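You operate a simulated robot arm through the tools that you are given. There is no shell and no other tool.

The job below is to be done with a simulated robot arm. You get a single attempt, and the scene is never put back.

TASK
Take the reading light apart for packing.
Fine: turn its dial back to DIM, switch it off, then unscrew the head and lay it on the lift top.

The check looks at the end state, three seconds after you hand in, the way a careful person would. Anything else that was tipped, shoved, dropped, spilled or broken makes it a failure.

THE ROBOT
A 7-joint arm with a two-finger parallel gripper, fixed in place. Base frame: the origin is at the foot of the arm, x ahead of it, y to its left, z up. Readings come in m, rad, newtons and seconds.
With the tool pointing down near the work surface it reaches from about 0.2 to 0.74 m from the base axis. Its first joint turns from -2.897 to 2.897 rad. Payload 1.57 kg.
Tool frame: the origin (TCP) lies between the finger pads and is the grasp point; the fingertips stand 0.03 m ahead of it; z points along the fingers, y is the line along which they close. Largest opening 0.11 m; finger width 0.024, thickness 0.012; the body of the gripper, 0.048 by 0.112 m, starts 0.078 m behind the TCP.
Orientation is that of the tool frame in the base frame, as a unit quaternion [x, y, z, w]. With the fingers straight down and closing along the base's y, the tool's x points along the base's -x, its y along +y and its z along -z.

THE INTERFACE
- The arm moves only by the tool apply_moves. Its argument "steps" is a list of rows, each a list of 7 numbers: the shift along the base's x, y, z in m, then the turn, a rotation vector about the base's x, y, z in rad, then the closure, from 0 (fully open) to 1 (shut). In form: [[x, y, z, rx, ry, rz, fingers], ...]. A call has 1 to 20 rows; each row shifts and turns the commanded pose from where the row before left it. Rows are played at 5 a second. More than 0.05 m and 0.15 rad between two rows, or a gripper value outside its range, and nothing of the call is played. Where a pose cannot be reached the arm comes as near as it can. A force on the tool above 40 N (or 10 N above the force at the start of the call, whichever is more), or a blocked arm, ends the call early, and 0.2 s more pass. Each finger travels about 0.045 m/s and halts on what it meets, pressing with about 23 N; the grip force reading is that of the motor and also rises with nothing between the fingers. The clock runs only during rows and for 0.2 s after the last one: add rows that do not move to give the fingers time. The reply holds the time, the measured pose of the TCP, the force on the tool along the base axes, the opening and the grip force, in the units named above and with some noise, with the torque about the TCP (base axes, N m) and any sound that the robot's microphone picked up, and new pictures: "show" is both (left out), scene, wrist or none.
- Cameras (640 x 400 px; columns grow to the right, rows downward): "scene" is fixed at [0.2201, -0.6523, 1.2839]; the picture's right is [0.98, -0.18, 0.00], its down [-0.05, -0.25, -0.97] and it looks along [0.18, 0.95, -0.25] (base axes); focal length 335 px, centre (320, 200). "wrist" rides on the gripper at [0.07, 0.016, -0.141] in the tool frame; the picture's right is [-0.23, 0.97, 0.00], its down [-0.85, -0.20, -0.48] and it looks along [-0.47, -0.11, 0.88] (tool axes); focal length 222 px, centre (320, 200).
- lift_body(by): slides the trunk up (or, below 0, down) by that many m; the arm rides with it, the base frame stays. It gives what a move gives, with no picture.
- locate(camera, pixels): for up to 12 pixels [column, row] of the newest picture of that camera ("zoom" is the newest enlarged one), the place [x, y, z] in the base frame of the surface seen there, good to about 0.002 m. No time passes.
- inspect(camera, box): a new picture of the part [left, top, right, bottom] of that camera's present view, enlarged. No time passes.
- job_done(): hands the job in; it is judged then, once.

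Leave the gripper open and the arm clear of the work at the hand-in unless told otherwise.

The tools are called after "Request:" as name(argument=value, ...) on one line, values as JSON. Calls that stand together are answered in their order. apply_moves: Moves the arm, as the interface text tells. Its arguments: {"type":"object","properties":{"steps":{"type":"array","items":{"type":"array","items":{"type":"number"}}},"show":{"type":"string","enum":["both","scene","wrist","none"]}},"required":["steps"]} The other tools are called the same way: lift_body (by) slides the trunk up or down; locate (camera, pixels) gives the place of the surface under pixels of a picture; inspect (camera, box) takes an enlarged picture of a part of a camera's view; job_done () hands the job in.

At the start:

```text
clock: 0.0
tool_pos: [0.202, 0.4271, 1.053]
ee_rot: [0.0, 1.0, 0.0, 0.001]
force: [-0.5, 0.0, 0.2]
ft_torque: [-0.02, 0.0, -0.05]
finger_gap: 0.1102
grip_force: 0.0
trunk travel left (down, up): [-0.425, 0.165]
```

scene: 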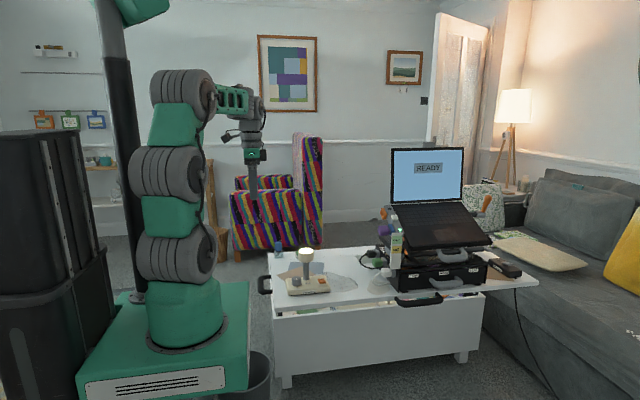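
wrist: 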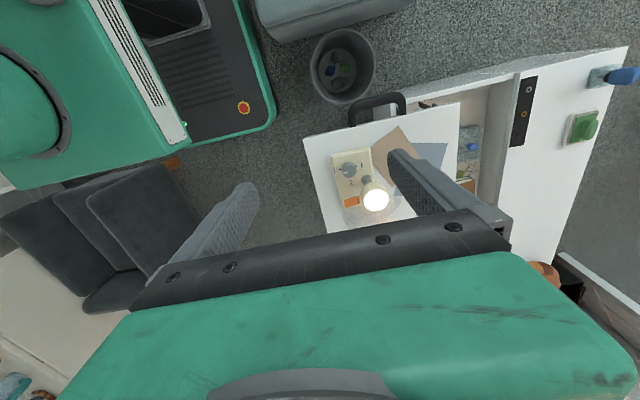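

The scene picture shows a small lamp on a beige base at about (305, 275), on a white coffee table. The wrist picture shows its dial, an orange part and the lit globe around (355, 180). I'll enlarge both before moving.

Request:
inspect(camera="scene", box=[250, 230, 370, 305])

Request:
inspect(camera="wrist", box=[300, 120, 460, 220])

```text
5.33 times, centred on (310, 268) of scene
```

zoom: 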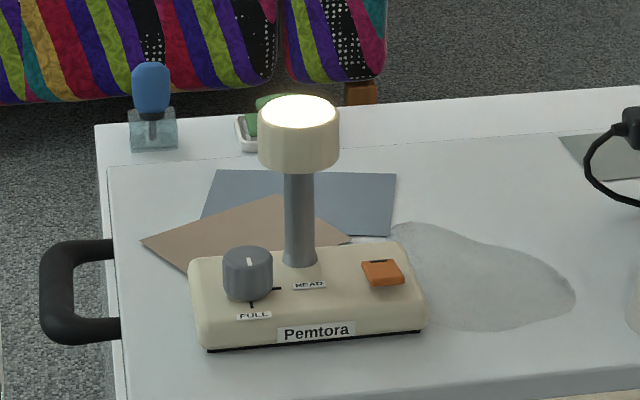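

```text
4.00 times, centred on (380, 170) of wrist
```

zoom: 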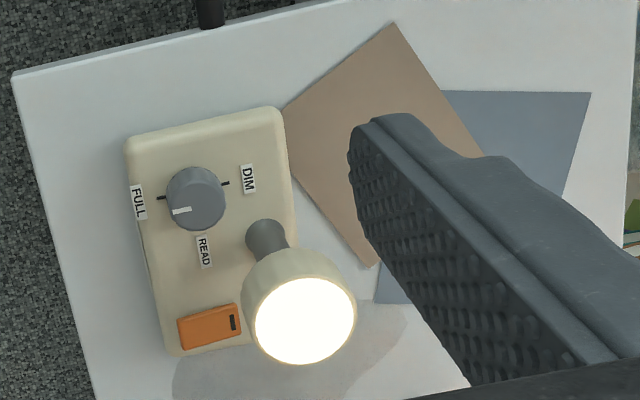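

The dial has three marks (FULL, READ, DIM) and there is an orange rocker switch. Next I'll get the 3D places of points in the wrist picture.

Request:
locate(camera="zoom", pixels=[[196, 198], [138, 202], [204, 251], [249, 178], [302, 318], [265, 235], [195, 328], [232, 318], [140, 150], [275, 120], [60, 150], [600, 60]])

Request:
locate(camera="scene", pixels=[[306, 250], [270, 256], [360, 260], [400, 300], [420, 310], [300, 305], [345, 285], [278, 246], [380, 262], [305, 275]])

Request:
inspect(camera="scene", box=[250, 180, 550, 367])

Request:
inspect(camera="wrist", box=[320, 140, 400, 190])

```text
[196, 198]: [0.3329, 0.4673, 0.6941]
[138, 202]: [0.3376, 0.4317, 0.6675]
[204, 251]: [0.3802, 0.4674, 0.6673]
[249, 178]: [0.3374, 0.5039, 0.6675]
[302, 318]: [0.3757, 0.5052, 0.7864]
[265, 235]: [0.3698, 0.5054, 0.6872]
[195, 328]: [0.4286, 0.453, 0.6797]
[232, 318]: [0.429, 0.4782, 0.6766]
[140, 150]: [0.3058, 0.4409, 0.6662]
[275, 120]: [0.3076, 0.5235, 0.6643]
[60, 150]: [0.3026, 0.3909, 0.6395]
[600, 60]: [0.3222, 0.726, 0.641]
```

```text
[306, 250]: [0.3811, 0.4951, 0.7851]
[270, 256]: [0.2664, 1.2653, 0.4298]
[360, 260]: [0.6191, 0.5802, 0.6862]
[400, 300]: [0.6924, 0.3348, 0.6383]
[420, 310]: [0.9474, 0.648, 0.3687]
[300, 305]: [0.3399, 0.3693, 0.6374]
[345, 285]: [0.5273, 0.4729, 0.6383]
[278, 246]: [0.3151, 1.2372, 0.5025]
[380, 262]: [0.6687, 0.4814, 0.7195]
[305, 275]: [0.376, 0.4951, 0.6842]
```

```text
2.13 times, centred on (400, 274) of scene
```

zoom: 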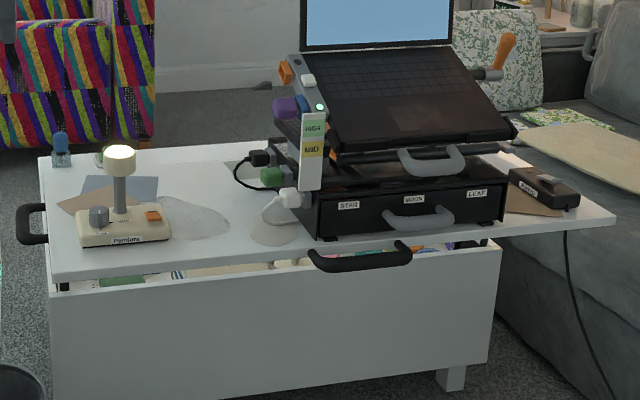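

```text
8.00 times, centred on (360, 165) of wrist
```

zoom: 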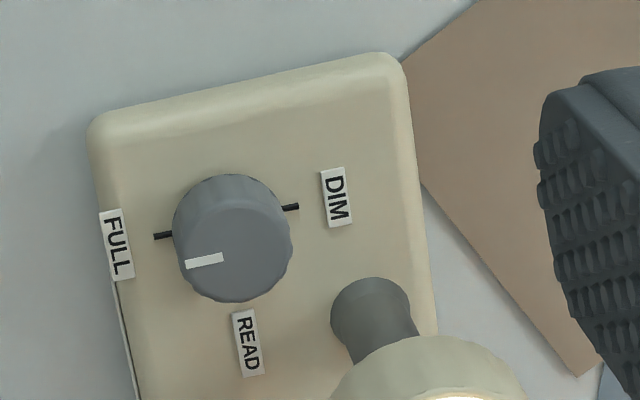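

The dial's white line points toward FULL (−y side). READ is on the +x side and DIM on the +y side, so it has to turn half a turn counterclockwise from above, passing READ. The head top is at z≈0.786. I'll move to above the dial for a close look, keeping the fingertips above the head.

Request:
apply_moves(steps=[[0.022, 0.0067, -0.03, 0, 0, 0, 0], [0.022, 0.0067, -0.03, 0, 0, 0, 0], [0.022, 0.0067, -0.03, 0, 0, 0, 0], [0.022, 0.0067, -0.03, 0, 0, 0, 0], [0.022, 0.0067, -0.03, 0, 0, 0, 0], [0.022, 0.0067, -0.03, 0, 0, 0, 0], [0, 0, 0, 0, 0, 0, 0]])

```text
clock: 1.6
tool_pos: [0.3348, 0.469, 0.8716]
ee_rot: [0.0, 1.0, 0.001, 0.0]
force: [-0.2, 0.4, 0.2]
ft_torque: [0.01, 0.02, 0.02]
finger_gap: 0.1102
grip_force: 0.1
trunk travel left (down, up): [-0.425, 0.165]
```

scene: 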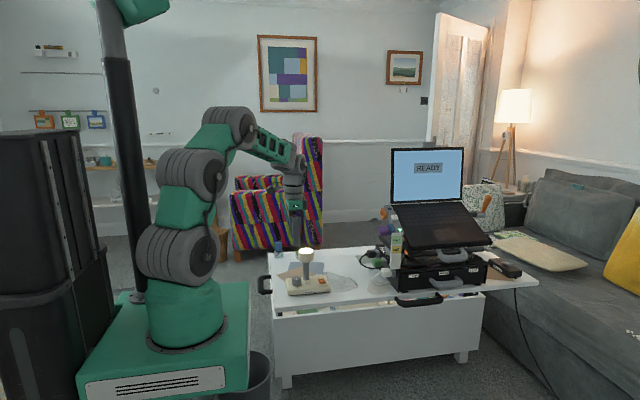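
wrist: 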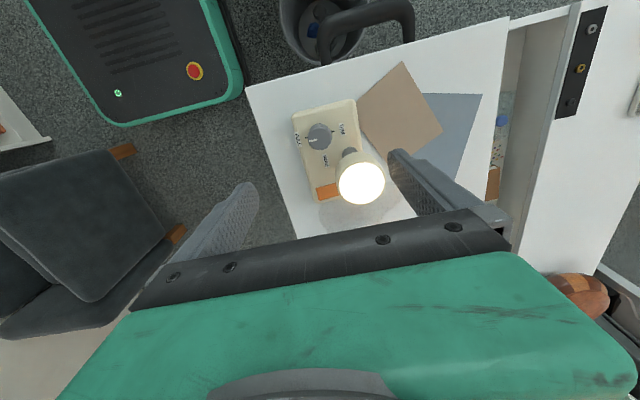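

Now enlarge the lamp, around (325, 155) in the wrist view.

Request:
inspect(camera="wrist", box=[270, 90, 398, 170])

Request:
inspect(camera="wrist", box=[280, 140, 408, 220])

```text
5.00 times, centred on (334, 130) of wrist
```

zoom: 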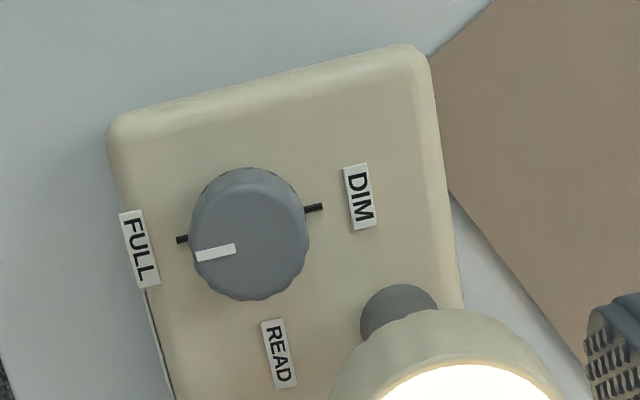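

```text
5.00 times, centred on (344, 180) of wrist
```

zoom: 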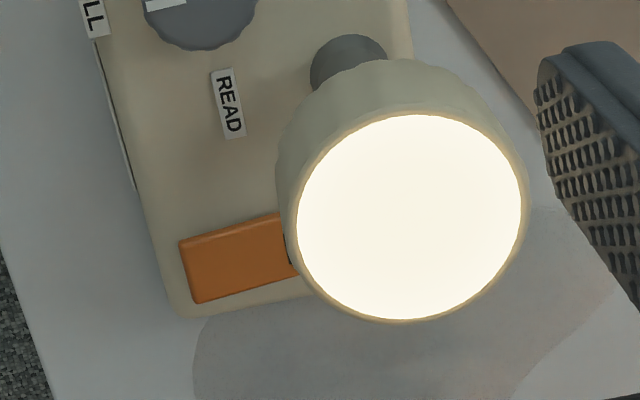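

The second enlargement shows the head's rim clearly. I'll locate points on the rim, the switch, the knob and the base.

Request:
locate(camera="zoom", pixels=[[300, 215], [518, 210], [410, 120], [410, 314], [282, 160], [190, 250], [200, 290], [285, 230], [285, 270], [240, 258], [160, 290], [200, 40]])

Request:
locate(camera="wrist", pixels=[[319, 135], [310, 137], [322, 148], [330, 133], [320, 141], [308, 138], [331, 140], [319, 126]])

Request:
inspect(camera="scene", box=[280, 240, 344, 280])

Request:
inspect(camera="scene", box=[280, 262, 344, 302])

```text
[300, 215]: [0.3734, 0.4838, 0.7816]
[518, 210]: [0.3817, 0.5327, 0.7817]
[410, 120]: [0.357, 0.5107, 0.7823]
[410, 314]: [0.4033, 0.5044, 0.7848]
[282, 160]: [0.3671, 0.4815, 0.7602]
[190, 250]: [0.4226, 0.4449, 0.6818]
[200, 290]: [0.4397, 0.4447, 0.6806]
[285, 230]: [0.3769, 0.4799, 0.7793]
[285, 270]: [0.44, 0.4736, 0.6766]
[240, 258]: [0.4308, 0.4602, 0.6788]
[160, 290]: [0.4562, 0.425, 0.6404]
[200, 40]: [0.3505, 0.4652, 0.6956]
```

```text
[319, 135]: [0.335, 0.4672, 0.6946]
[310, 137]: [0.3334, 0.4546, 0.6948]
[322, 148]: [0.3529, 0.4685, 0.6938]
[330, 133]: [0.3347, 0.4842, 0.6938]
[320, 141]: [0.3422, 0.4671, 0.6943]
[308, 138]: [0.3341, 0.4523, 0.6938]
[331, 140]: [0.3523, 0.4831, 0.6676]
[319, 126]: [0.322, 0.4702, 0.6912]
```

```text
10.00 times, centred on (312, 260) of scene
```

zoom: 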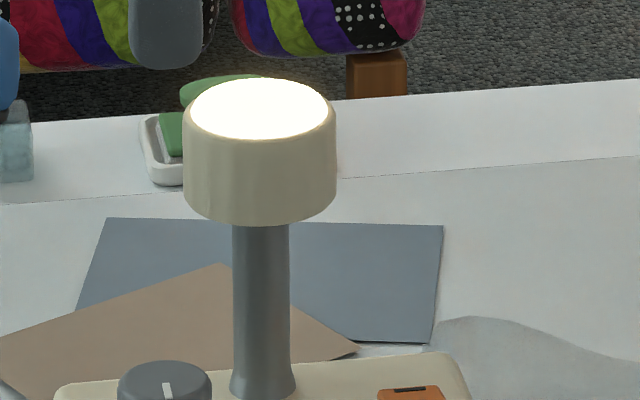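

```text
10.00 times, centred on (312, 282) of scene
```

zoom: 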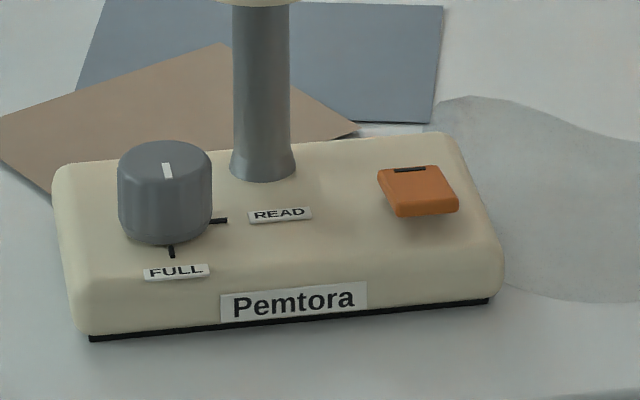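

From the located points:
- **Knob:** centre (0.337, 0.468), radius about 0.016, top z 0.6945.
- **Head:** centre (0.380, 0.508), radius about 0.027, top about 0.786.

With the TCP at z≈0.712 the tips overlap the knob by 12 mm and the gripper body stays above the head. I'll keep the closing axis between 100° and 160°, away from the head, and turn in several grips. First I rotate 10°, half close and come down to just above the knob.

Request:
apply_moves(steps=[[0.002, -0.001, 0, 0, 0, 0.0875, 0.3], [0, 0, 0, 0, 0, 0.0875, 0.5], [0, 0, -0.03, 0, 0, 0, 0.5], [0, 0, -0.03, 0, 0, 0, 0.5], [0, 0, -0.03, 0, 0, 0, 0.5], [0, 0, -0.03, 0, 0, 0, 0.5], [0, 0, 0, 0, 0, 0, 0.5]])

```text
clock: 3.2
tool_pos: [0.3357, 0.465, 0.7514]
ee_rot: [-0.087, 0.996, -0.001, 0.0]
force: [-0.2, 0.2, -0.5]
ft_torque: [-0.02, 0.03, -0.04]
finger_gap: 0.055
grip_force: 0.0
trunk travel left (down, up): [-0.425, 0.165]
```

scene: 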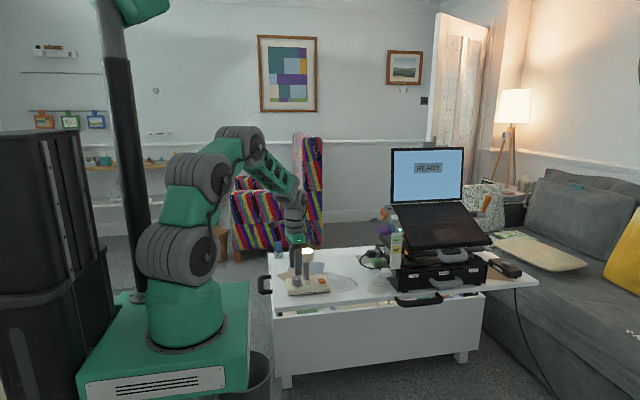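
wrist: 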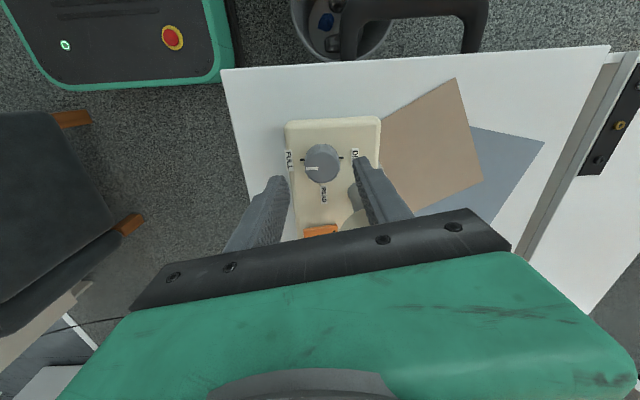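

The tool is above the knob with a 0.055 opening. Before closing I'll re-measure the knob from this closer view, centred near (322, 163).

Request:
inspect(camera="wrist", box=[272, 120, 400, 200])

Request:
apply_moves(steps=[[0, 0, 0, 0, 0, 0, 0.5]], show="none")

```text
5.00 times, centred on (336, 160) of wrist
```

zoom: 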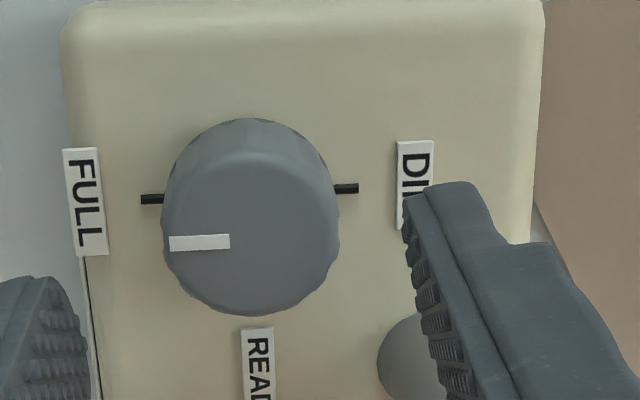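

```text
clock: 3.6
tool_pos: [0.3347, 0.4663, 0.7524]
ee_rot: [-0.087, 0.996, 0.0, 0.0]
force: [-0.2, 0.5, 1.1]
ft_torque: [0.01, 0.03, 0.05]
finger_gap: 0.0551
grip_force: 0.1
trunk travel left (down, up): [-0.425, 0.165]
```

The pointer is clearly at FULL. Now I'll locate the knob's edges and the tick marks in this enlargement.

Request:
locate(camera="zoom", pixels=[[168, 235], [334, 235], [250, 160], [250, 310], [250, 235], [150, 199], [348, 188], [175, 243], [225, 241], [190, 180], [310, 175]])

```text
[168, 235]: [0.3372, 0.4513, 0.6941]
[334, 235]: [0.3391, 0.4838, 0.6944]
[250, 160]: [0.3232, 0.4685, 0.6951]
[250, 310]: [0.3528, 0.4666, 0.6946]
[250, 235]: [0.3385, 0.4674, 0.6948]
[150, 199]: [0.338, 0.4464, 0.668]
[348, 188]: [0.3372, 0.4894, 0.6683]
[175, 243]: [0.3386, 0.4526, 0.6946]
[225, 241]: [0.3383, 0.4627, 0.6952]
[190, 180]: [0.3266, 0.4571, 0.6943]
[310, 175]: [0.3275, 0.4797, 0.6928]
```

The knob centre is (0.338, 0.4675) and the TCP is at about (0.335, 0.466). I'll correct by (+0.003, +0.002), descend 0.040 and close slowly.

Request:
apply_moves(steps=[[0.003, 0.002, -0.02, 0, 0, 0, 0.5], [0, 0, -0.02, 0, 0, 0, 0.5], [0, 0, 0, 0, 0, 0, 0.5], [0, 0, 0, 0, 0, 0, 0.6], [0, 0, 0, 0, 0, 0, 0.68], [0, 0, 0, 0, 0, 0, 0.75], [0, 0, 0, 0, 0, 0, 0.75], [0, 0, 0, 0, 0, 0, 0.75]], show="wrist")

```text
clock: 5.4
tool_pos: [0.3392, 0.4686, 0.7132]
ee_rot: [-0.087, 0.996, 0.0, 0.0]
force: [-0.3, 3.1, -0.1]
ft_torque: [0.29, -0.05, -0.02]
finger_gap: 0.0341
grip_force: 22.6
trunk travel left (down, up): [-0.425, 0.165]
```

wrist: 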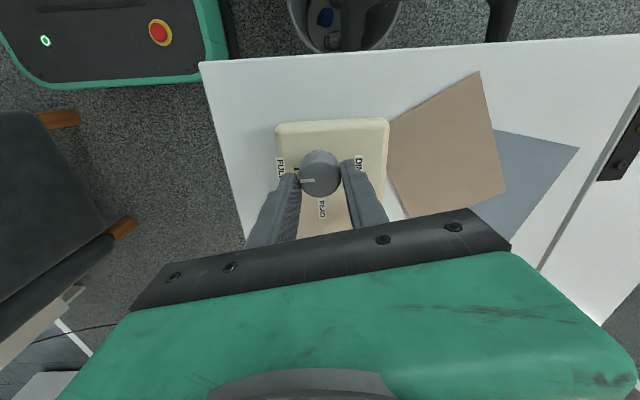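

The knob is held (gap 0.034, grip 22.6 N, only a small side force). Now I turn it +60° about z.

Request:
apply_moves(steps=[[0, 0, 0, 0, 0, 0.131, 0.75], [0, 0, 0, 0, 0, 0.131, 0.75], [0, 0, 0, 0, 0, 0.131, 0.75], [0, 0, 0, 0, 0, 0.131, 0.75], [0, 0, 0, 0, 0, 0.131, 0.75], [0, 0, 0, 0, 0, 0.131, 0.75], [0, 0, 0, 0, 0, 0.131, 0.75], [0, 0, 0, 0, 0, 0.131, 0.75], [0, 0, 0, 0, 0, 0, 0.75]])

```text
clock: 7.4
tool_pos: [0.3371, 0.4695, 0.7119]
ee_rot: [-0.575, 0.818, 0.0, 0.001]
force: [4.4, 12.0, 5.0]
ft_torque: [0.53, -0.09, 0.01]
finger_gap: 0.0344
grip_force: 22.9
trunk travel left (down, up): [-0.425, 0.165]
```

scene: 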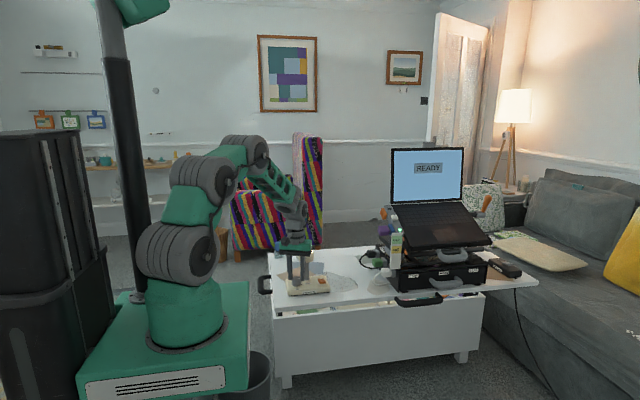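
wrist: 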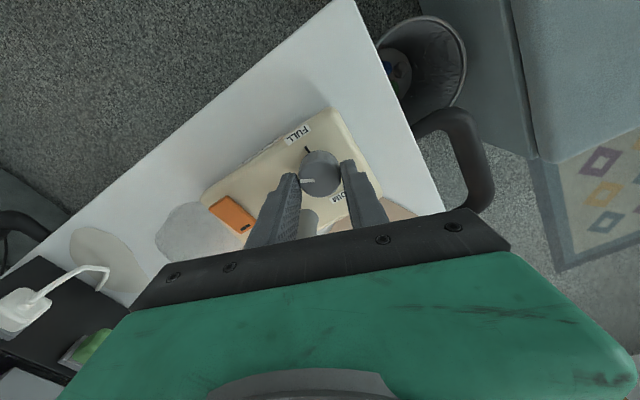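

The knob turned with the fingers, and a 12 N side force built up from slight misalignment. I'll open to release it and inspect.

Request:
apply_moves(steps=[[0, 0, 0, 0, 0, 0, 0.6], [0, 0, 0, 0, 0, 0, 0.5], [0, 0, 0, 0, 0, 0, 0.5]], show="wrist")

Request:
inspect(camera="wrist", box=[240, 110, 400, 210])

Request:
inspect(camera="scene", box=[250, 230, 370, 305])

```text
clock: 8.2
tool_pos: [0.3382, 0.4684, 0.7126]
ee_rot: [-0.574, 0.819, 0.0, 0.0]
force: [-0.2, 0.5, -0.3]
ft_torque: [0.0, 0.01, 0.02]
finger_gap: 0.0549
grip_force: 0.1
trunk travel left (down, up): [-0.425, 0.165]
```

wrist: 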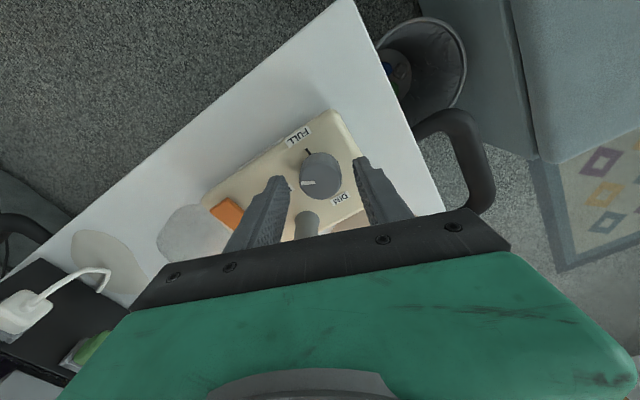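

```text
4.00 times, centred on (320, 160) of wrist
```

zoom: 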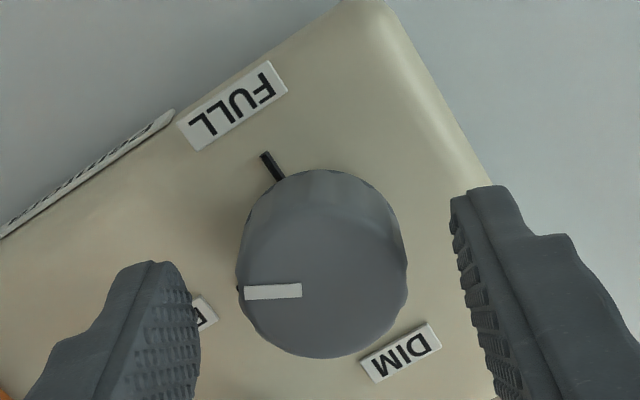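

```text
5.33 times, centred on (310, 268) of scene
```

zoom: 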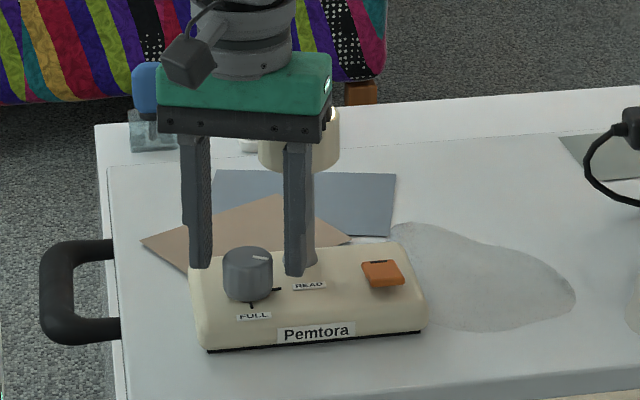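

The dial has turned about 60° and the base has not moved. I'll check the knob's centre again before regripping.

Request:
locate(camera="zoom", pixels=[[248, 255], [260, 258], [226, 265], [268, 258]])

Request:
locate(camera="wrist", pixels=[[300, 180], [340, 180], [320, 161], [320, 196], [302, 183], [314, 182]])

```text
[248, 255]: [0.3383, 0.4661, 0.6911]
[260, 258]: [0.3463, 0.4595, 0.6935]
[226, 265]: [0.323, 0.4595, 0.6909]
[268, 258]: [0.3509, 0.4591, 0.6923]
```

```text
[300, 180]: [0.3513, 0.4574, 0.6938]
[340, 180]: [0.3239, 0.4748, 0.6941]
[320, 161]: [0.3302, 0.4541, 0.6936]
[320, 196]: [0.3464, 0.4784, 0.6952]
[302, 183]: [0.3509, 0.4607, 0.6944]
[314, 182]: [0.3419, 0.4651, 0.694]
```

The centre is about (0.338, 0.467), so I'll shift −0.0015 in y. With the fingers open I rotate back −60°, then close for the second grip.

Request:
apply_moves(steps=[[0, -0.0015, 0, 0, 0, -0.131, 0.5], [0, 0, 0, 0, 0, -0.131, 0.5], [0, 0, 0, 0, 0, -0.131, 0.5], [0, 0, 0, 0, 0, -0.131, 0.5], [0, 0, 0, 0, 0, -0.131, 0.5], [0, 0, 0, 0, 0, -0.131, 0.5], [0, 0, 0, 0, 0, -0.131, 0.5], [0, 0, 0, 0, 0, -0.131, 0.5], [0, 0, 0, 0, 0, 0, 0.5], [0, 0, 0, 0, 0, 0, 0.6], [0, 0, 0, 0, 0, 0, 0.68], [0, 0, 0, 0, 0, 0, 0.75], [0, 0, 0, 0, 0, 0, 0.75], [0, 0, 0, 0, 0, 0, 0.75]], show="wrist")

```text
clock: 11.2
tool_pos: [0.3385, 0.4662, 0.7121]
ee_rot: [-0.087, 0.996, 0.0, 0.0]
force: [-1.3, 5.1, 0.4]
ft_torque: [0.15, 0.01, 0.0]
finger_gap: 0.0338
grip_force: 23.0
trunk travel left (down, up): [-0.425, 0.165]
```

wrist: 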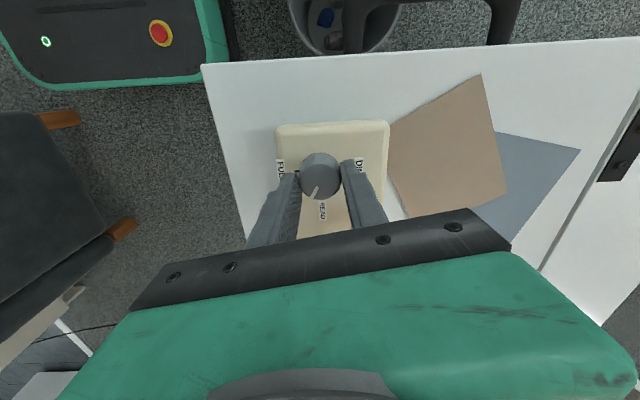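

Gripped, with the pointer now near READ−30°. The reading is +5 N in y, so I'll ease +0.001 in y while turning +60°.

Request:
apply_moves(steps=[[0, 0.001, 0, 0, 0, 0.131, 0.75], [0, 0, 0, 0, 0, 0.131, 0.75], [0, 0, 0, 0, 0, 0.131, 0.75], [0, 0, 0, 0, 0, 0.131, 0.75], [0, 0, 0, 0, 0, 0.131, 0.75], [0, 0, 0, 0, 0, 0.131, 0.75], [0, 0, 0, 0, 0, 0.131, 0.75], [0, 0, 0, 0, 0, 0.131, 0.75], [0, 0, 0, 0, 0, 0, 0.75]], show="wrist")

```text
clock: 13.2
tool_pos: [0.3383, 0.4678, 0.7131]
ee_rot: [-0.575, 0.818, 0.001, 0.001]
force: [-1.3, -5.3, 0.6]
ft_torque: [-0.24, 0.25, 0.01]
finger_gap: 0.0341
grip_force: 23.2
trunk travel left (down, up): [-0.425, 0.165]
```

wrist: 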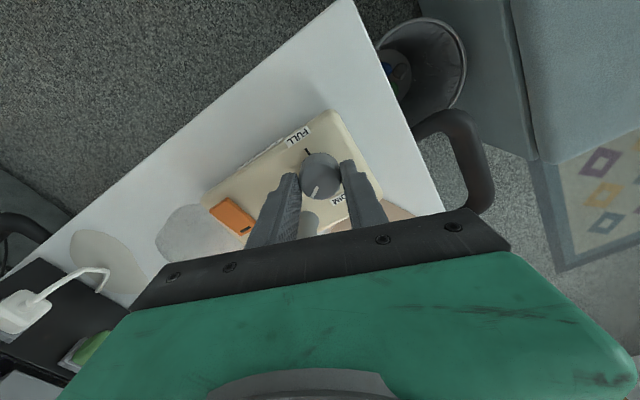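

The knob turned another 60°, now about 30° past READ. Next I open, rotate back −60° and close for the third grip.

Request:
apply_moves(steps=[[0, 0, 0, 0, 0, 0, 0.6], [0, 0, 0, 0, 0, 0, 0.5], [0, 0, 0, 0, 0, 0, 0.5], [0, 0, 0, 0, 0, -0.131, 0.5], [0, 0, 0, 0, 0, -0.131, 0.5], [0, 0, 0, 0, 0, -0.131, 0.5], [0, 0, 0, 0, 0, -0.131, 0.5], [0, 0, 0, 0, 0, -0.131, 0.5], [0, 0, 0, 0, 0, -0.131, 0.5], [0, 0, 0, 0, 0, -0.131, 0.5], [0, 0, 0, 0, 0, -0.131, 0.5], [0, 0, 0, 0, 0, 0, 0.5]], show="wrist")

Request:
inspect(camera="wrist", box=[256, 120, 384, 200])

```text
clock: 15.8
tool_pos: [0.3382, 0.468, 0.713]
ee_rot: [-0.086, 0.996, 0.001, 0.0]
force: [0.1, 1.0, 0.4]
ft_torque: [0.02, -0.03, 0.0]
finger_gap: 0.055
grip_force: 0.0
trunk travel left (down, up): [-0.425, 0.165]
```

wrist: 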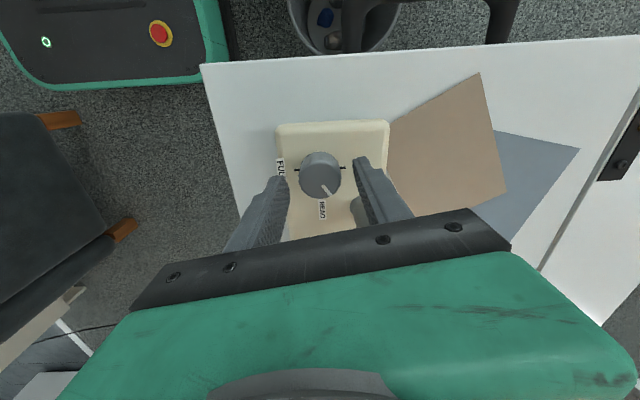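

```text
5.00 times, centred on (320, 160) of wrist
```

zoom: 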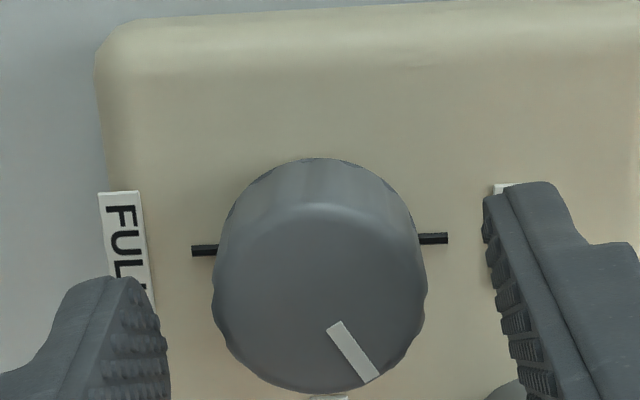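

The pointer is now between READ and DIM. I'll measure its angle.

Request:
locate(camera="zoom", pixels=[[337, 327], [370, 376], [215, 300], [425, 300], [320, 205], [320, 390], [205, 250], [433, 238]])

```text
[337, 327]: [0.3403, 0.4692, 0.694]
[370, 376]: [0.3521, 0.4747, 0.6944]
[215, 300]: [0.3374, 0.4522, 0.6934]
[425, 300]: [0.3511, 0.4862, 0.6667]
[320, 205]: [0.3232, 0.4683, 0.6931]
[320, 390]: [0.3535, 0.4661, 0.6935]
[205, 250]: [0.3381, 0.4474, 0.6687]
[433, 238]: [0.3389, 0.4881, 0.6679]
```

The pointer is at about 25–30° (DIM is at 90°). I'll close and turn +60°, then check.

Request:
apply_moves(steps=[[0, 0, 0, 0, 0, 0, 0.6], [0, 0, 0, 0, 0, 0, 0.68], [0, 0, 0, 0, 0, 0, 0.75], [0, 0, 0, 0, 0, 0, 0.75], [0, 0, 0, 0, 0, 0, 0.75], [0, 0, 0, 0, 0, 0.131, 0.75], [0, 0, 0, 0, 0, 0.131, 0.75], [0, 0, 0, 0, 0, 0.131, 0.75], [0, 0, 0, 0, 0, 0.131, 0.75], [0, 0, 0, 0, 0, 0.131, 0.75], [0, 0, 0, 0, 0, 0.131, 0.75], [0, 0, 0, 0, 0, 0.131, 0.75], [0, 0, 0, 0, 0, 0.131, 0.75], [0, 0, 0, 0, 0, 0, 0.75]], show="wrist")

Request:
inspect(camera="wrist", box=[256, 120, 384, 200])

```text
clock: 18.8
tool_pos: [0.3395, 0.4679, 0.7136]
ee_rot: [-0.575, 0.818, 0.0, 0.0]
force: [-0.9, 0.0, 3.3]
ft_torque: [0.1, 0.04, -0.05]
finger_gap: 0.0343
grip_force: 23.1
trunk travel left (down, up): [-0.425, 0.165]
```

wrist: 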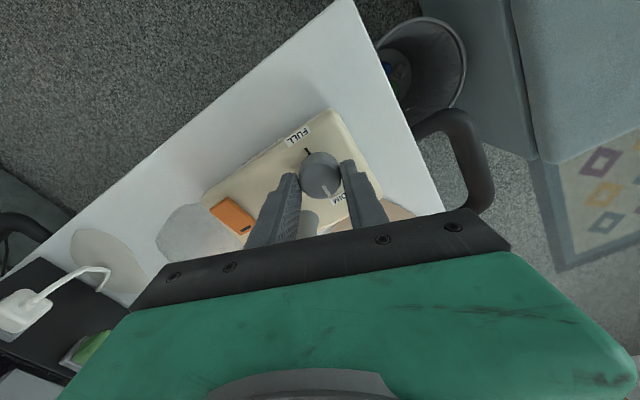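

```text
5.00 times, centred on (320, 160) of wrist
```

zoom: 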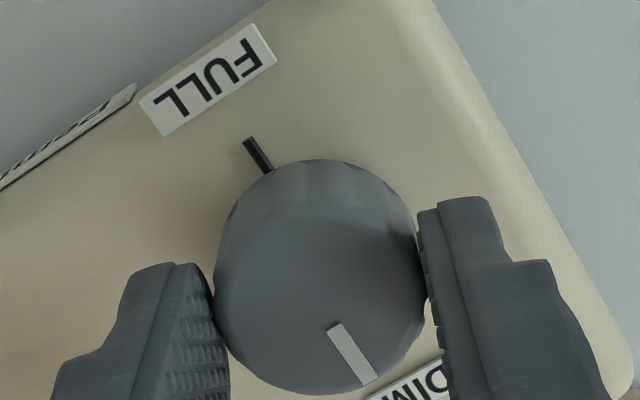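

Request:
locate(camera="zoom", pixels=[[337, 327], [368, 380], [257, 155], [250, 142], [320, 290]])

```text
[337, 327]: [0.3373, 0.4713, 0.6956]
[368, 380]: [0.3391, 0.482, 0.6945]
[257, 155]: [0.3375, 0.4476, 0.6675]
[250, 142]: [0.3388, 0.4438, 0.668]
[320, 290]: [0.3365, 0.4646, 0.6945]
```

The pointer is within a few degrees of DIM (about 80–86° against 90°). I'll nudge +5° while watching the torque for a stop.

Request:
apply_moves(steps=[[0, 0, 0, 0, 0, 0.045, 0.75], [0, 0, 0, 0, 0, 0.045, 0.75], [0, 0, 0, 0, 0, 0, 0.75]], show="wrist")

Request:
inspect(camera="wrist", box=[256, 120, 384, 200])

```text
clock: 19.6
tool_pos: [0.3387, 0.469, 0.7132]
ee_rot: [-0.611, 0.792, 0.0, 0.0]
force: [-2.6, -1.4, 6.8]
ft_torque: [-0.23, 0.14, -0.07]
finger_gap: 0.0339
grip_force: 22.6
trunk travel left (down, up): [-0.425, 0.165]
```

wrist: 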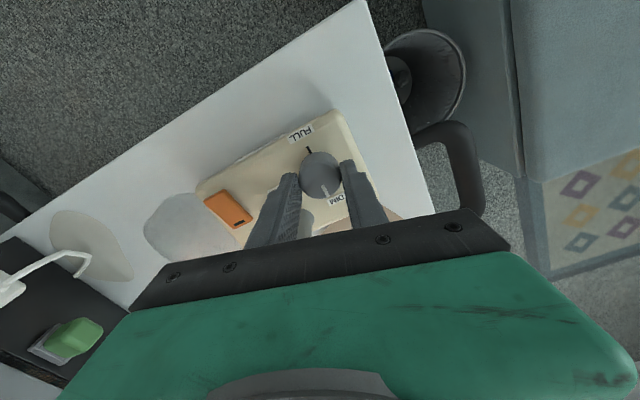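

```text
5.00 times, centred on (320, 160) of wrist
```

zoom: 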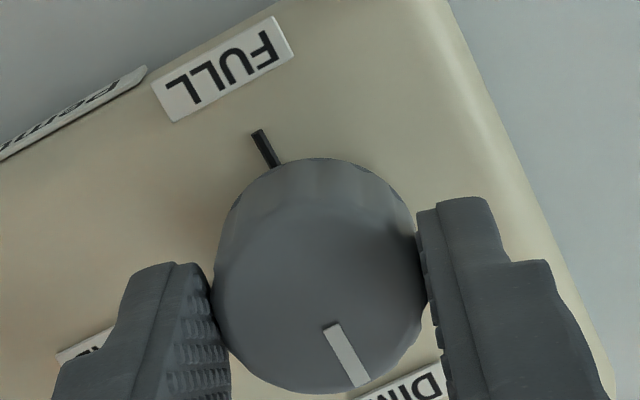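

The pointer shifted slightly relative to the fingers, so the knob has probably reached its end stop at DIM. I'll open, lift clear straight up and inspect.

Request:
apply_moves(steps=[[0, 0, 0, 0, 0, 0, 0.6], [0, 0, 0, 0, 0, 0, 0.5], [0, 0, 0, 0, 0, 0, 0.5], [0, 0, 0.03, 0, 0, 0, 0.5], [0, 0, 0.03, 0, 0, 0, 0.5], [0, 0, 0.03, 0, 0, 0, 0.5], [0, 0, 0.03, 0, 0, 0, 0.5], [0, 0, 0, 0, 0, 0, 0.5]])

Request:
inspect(camera="wrist", box=[240, 80, 400, 180])

Request:
inspect(camera="scene", box=[280, 262, 344, 302])

```text
clock: 21.4
tool_pos: [0.3371, 0.4696, 0.8319]
ee_rot: [-0.61, 0.792, 0.0, 0.0]
force: [-1.1, -0.1, 0.8]
ft_torque: [-0.04, -0.01, -0.03]
finger_gap: 0.055
grip_force: 0.0
trunk travel left (down, up): [-0.425, 0.165]
```

scene: 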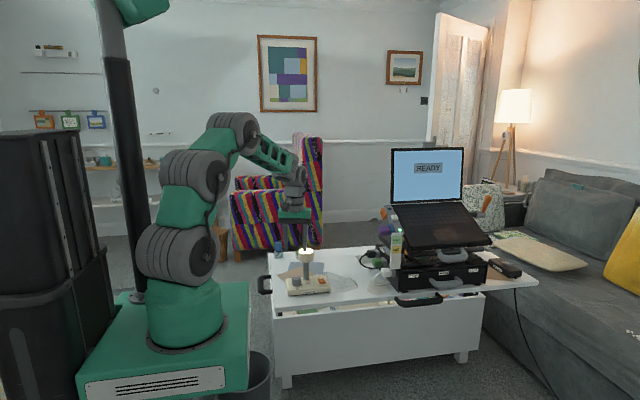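
wrist: 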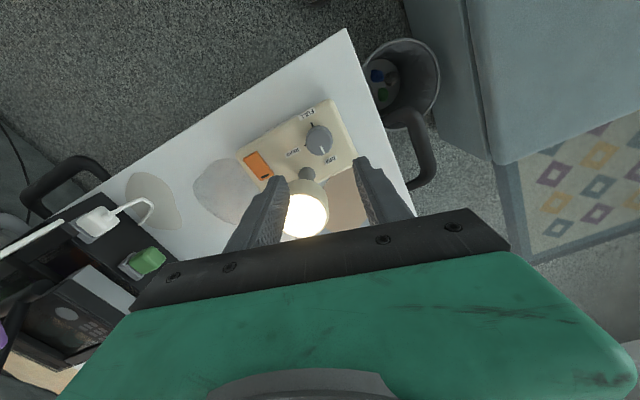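

```text
4.00 times, centred on (320, 130) of wrist
```

zoom: 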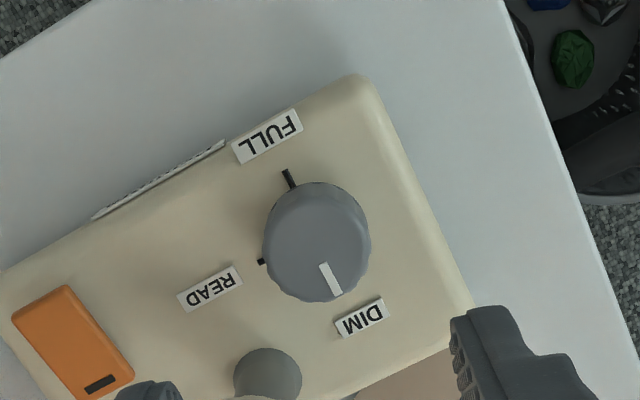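

```text
10.00 times, centred on (312, 282) of scene
```

zoom: 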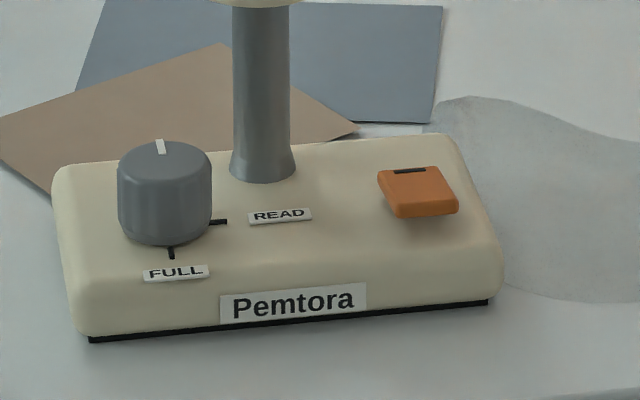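

The dial points at DIM and the lamp is visibly dimmer. Next is the orange rocker: its −y edge stands higher than the +y edge with the mark, so I expect to press the raised −y end. I'll measure it first.

Request:
locate(camera="zoom", pixels=[[18, 317], [65, 288], [40, 303], [60, 335], [85, 370], [100, 385], [128, 372], [80, 395], [70, 320], [5, 330], [40, 380], [200, 180]])

Request:
inspect(camera="scene", box=[312, 273, 336, 288])

```text
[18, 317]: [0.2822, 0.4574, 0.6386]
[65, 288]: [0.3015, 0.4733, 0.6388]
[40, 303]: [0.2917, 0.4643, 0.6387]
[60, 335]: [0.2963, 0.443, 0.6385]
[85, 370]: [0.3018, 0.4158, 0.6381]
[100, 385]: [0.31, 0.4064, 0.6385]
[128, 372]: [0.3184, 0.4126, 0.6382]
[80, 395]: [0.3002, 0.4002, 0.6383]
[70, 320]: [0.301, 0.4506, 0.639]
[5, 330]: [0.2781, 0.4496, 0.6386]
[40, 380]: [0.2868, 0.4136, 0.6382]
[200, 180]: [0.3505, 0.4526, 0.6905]
```

```text
16.00 times, centred on (324, 280) of scene
```

zoom: 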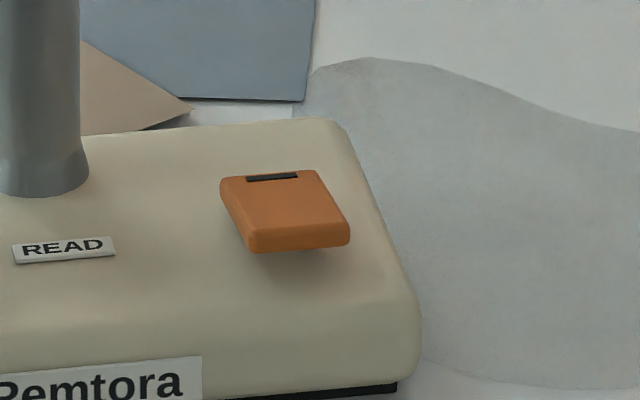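

That lookup used the previous scene enlargement, so I'll locate again on the current one. The switch's front (−y) edge clearly overhangs, raised above the base.

Request:
locate(camera="zoom", pixels=[[255, 232], [345, 225], [300, 225], [290, 205], [270, 190], [235, 190], [310, 178], [300, 240], [300, 270], [160, 200], [380, 280], [272, 178]])

```text
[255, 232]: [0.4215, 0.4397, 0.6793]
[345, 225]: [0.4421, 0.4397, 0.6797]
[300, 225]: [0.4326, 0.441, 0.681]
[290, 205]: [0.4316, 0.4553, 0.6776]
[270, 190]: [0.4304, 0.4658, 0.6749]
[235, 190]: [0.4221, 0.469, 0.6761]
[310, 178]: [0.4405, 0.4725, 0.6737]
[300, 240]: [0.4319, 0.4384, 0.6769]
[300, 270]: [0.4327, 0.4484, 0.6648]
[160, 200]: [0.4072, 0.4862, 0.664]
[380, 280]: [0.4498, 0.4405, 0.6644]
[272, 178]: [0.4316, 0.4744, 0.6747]
```

The switch spans x 0.419–0.444 and y 0.439–0.477, with the raised front edge at z 0.681. I'll close the fingers, move at the safe height to over (0.432, 0.444), turn so the closing axis lies along x, and come down to just above it.

Request:
apply_moves(steps=[[0.019, -0.005, 0.005, 0, 0, 0.086, 0.8], [0.019, -0.005, 0, 0, 0, 0.086, 1], [0.019, -0.005, 0, 0, 0, 0.086, 1], [0.019, -0.005, 0, 0, 0, 0, 1], [0.019, -0.005, 0, 0, 0, 0, 1], [0, 0, -0.03, 0, 0, 0, 1], [0, 0, -0.03, 0, 0, 0, 1], [0, 0, -0.03, 0, 0, 0, 1], [0, 0, 0, 0, 0, 0, 1]])

Request:
inspect(camera="wrist", box=[240, 100, 400, 200])

Request:
inspect(camera="scene", box=[280, 240, 360, 290])

```text
clock: 23.4
tool_pos: [0.4328, 0.4437, 0.747]
ee_rot: [0.707, -0.707, 0.0, 0.0]
force: [-0.4, 0.2, -0.2]
ft_torque: [0.02, 0.01, 0.03]
finger_gap: 0.0
grip_force: 20.9
trunk travel left (down, up): [-0.425, 0.165]
```

scene: 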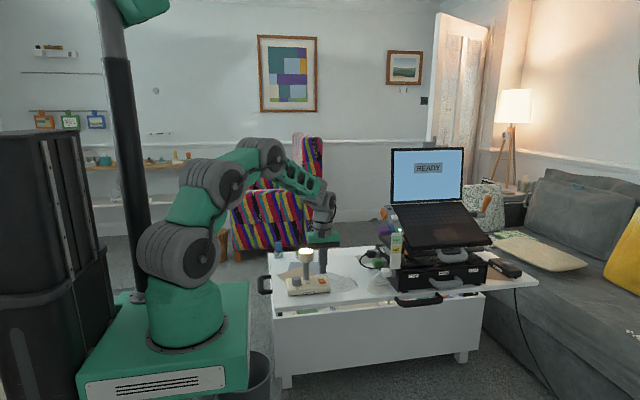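
wrist: 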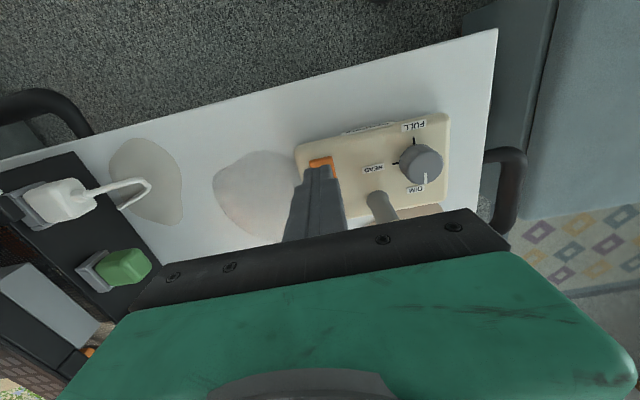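

```text
4.00 times, centred on (320, 150) of wrist
```

zoom: 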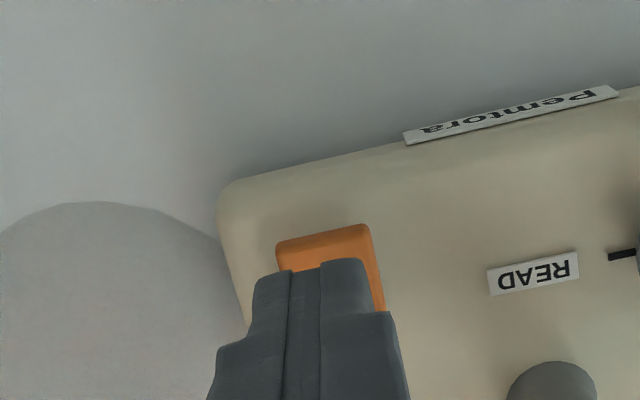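

```text
8.00 times, centred on (320, 265) of scene
```

zoom: 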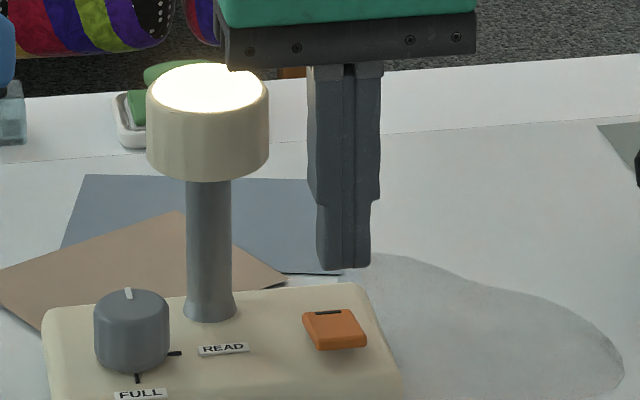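

The closed tips hang over the raised front edge, and the gripper body will pass about 13 mm in front of the head. I'll descend to just above contact, then in 1.5 mm steps.

Request:
apply_moves(steps=[[0, 0, -0.016, 0, 0, 0, 1], [0, 0, -0.014, 0, 0, 0, 1], [0, 0, -0.003, 0, 0, 0, 1], [0, 0, -0.0015, 0, 0, 0, 1], [0, 0, -0.0015, 0, 0, 0, 1], [0, 0, -0.0015, 0, 0, 0, 1], [0, 0, 0, 0, 0, 0, 1]], show="scene")

Request:
inspect(camera="scene", box=[280, 245, 360, 295])

```text
clock: 25.0
tool_pos: [0.4331, 0.4423, 0.7097]
ee_rot: [0.707, -0.707, 0.0, -0.001]
force: [-0.2, -0.6, 1.5]
ft_torque: [0.0, -0.03, -0.03]
finger_gap: 0.0003
grip_force: 21.1
trunk travel left (down, up): [-0.425, 0.165]
```

scene: 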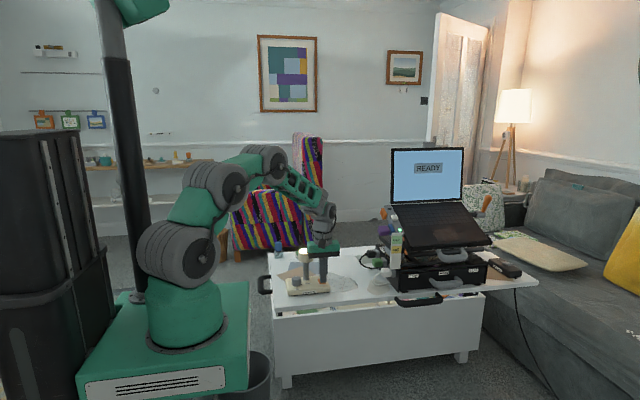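

```text
8.00 times, centred on (320, 270) of scene
```

zoom: 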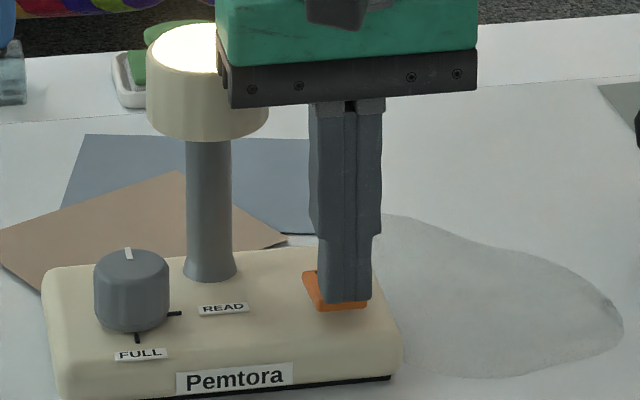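

Contact is light at 1.5 N. I'll continue down in 1.5 mm steps until it clicks.

Request:
apply_moves(steps=[[0, 0, -0.0015, 0, 0, 0, 1], [0, 0, -0.0015, 0, 0, 0, 1], [0, 0, -0.001, 0, 0, 0, 1], [0, 0, 0, 0, 0, 0, 1]], show="scene")

Request:
inspect(camera="scene", box=[280, 245, 360, 295])

```text
clock: 26.0
tool_pos: [0.4337, 0.4429, 0.7069]
ee_rot: [0.708, -0.707, 0.0, 0.0]
force: [-0.6, -0.6, 1.0]
ft_torque: [0.0, -0.01, 0.05]
finger_gap: 0.0
grip_force: 21.1
trunk travel left (down, up): [-0.425, 0.165]
```

scene: 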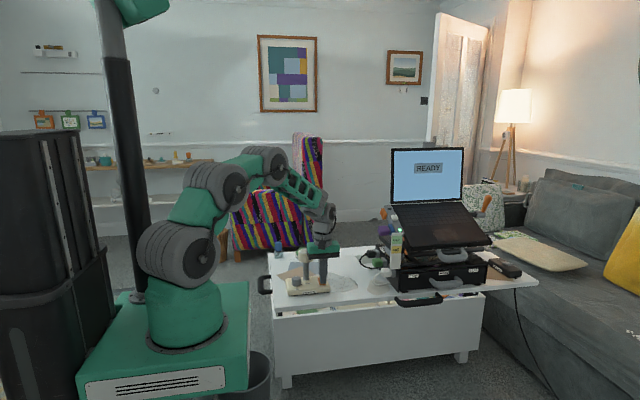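

```text
8.00 times, centred on (320, 270) of scene
```

zoom: 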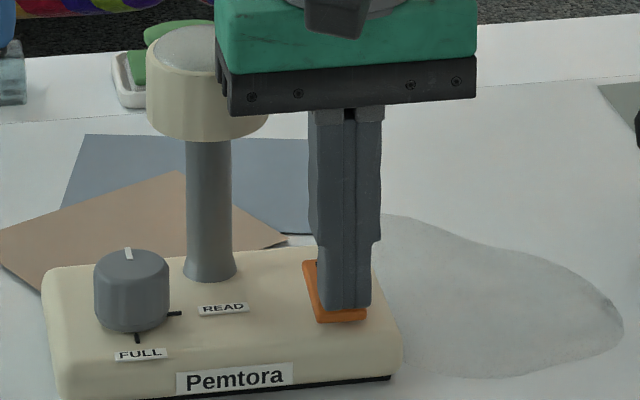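

The lamp has gone dark, so the rocker flipped. I'll lift straight up to above the head height and check.

Request:
apply_moves(steps=[[0, 0, 0.02, 0, 0, 0, 1], [0, 0, 0.03, 0, 0, 0, 1], [0, 0, 0.04, 0, 0, 0, 1], [0, 0, 0.04, 0, 0, 0, 0.7], [0, 0, 0.03, 0, 0, 0, 0.4], [0, 0, 0.03, 0, 0, 0, 0.3], [0, 0, 0, 0, 0, 0, 0.3]])

Request:
inspect(camera="scene", box=[280, 240, 360, 290])

Request:
inspect(camera="scene", box=[250, 220, 550, 400])

```text
clock: 27.6
tool_pos: [0.4338, 0.4411, 0.8957]
ee_rot: [0.707, -0.707, 0.0, 0.0]
force: [0.1, -0.7, 0.1]
ft_torque: [0.02, 0.01, 0.01]
finger_gap: 0.0772
grip_force: 0.0
trunk travel left (down, up): [-0.425, 0.165]
```

scene: 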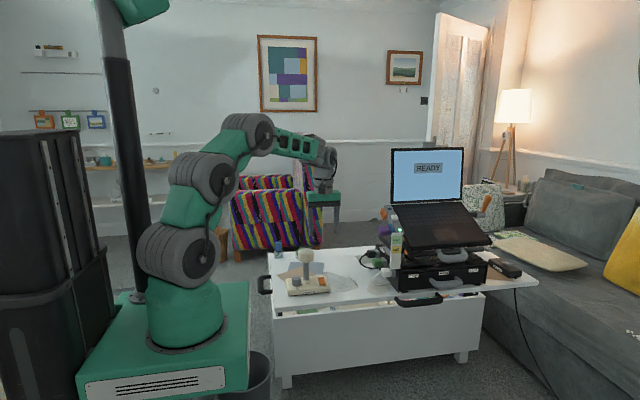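
wrist: 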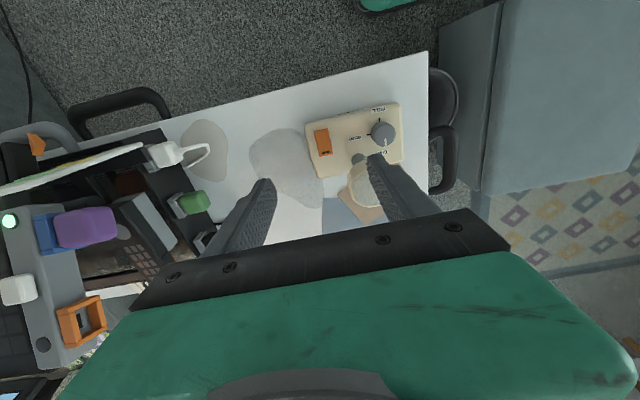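

```text
8.00 times, centred on (320, 265) of scene
```

zoom: 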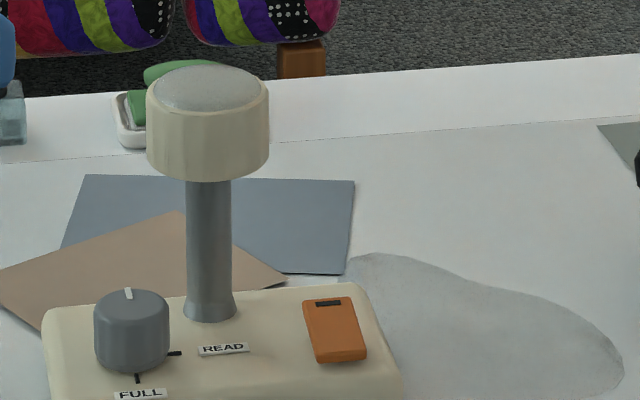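

```text
2.13 times, centred on (400, 310) of scene
```

zoom: 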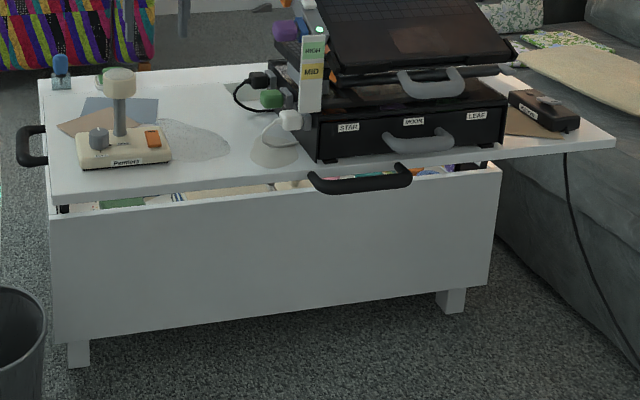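

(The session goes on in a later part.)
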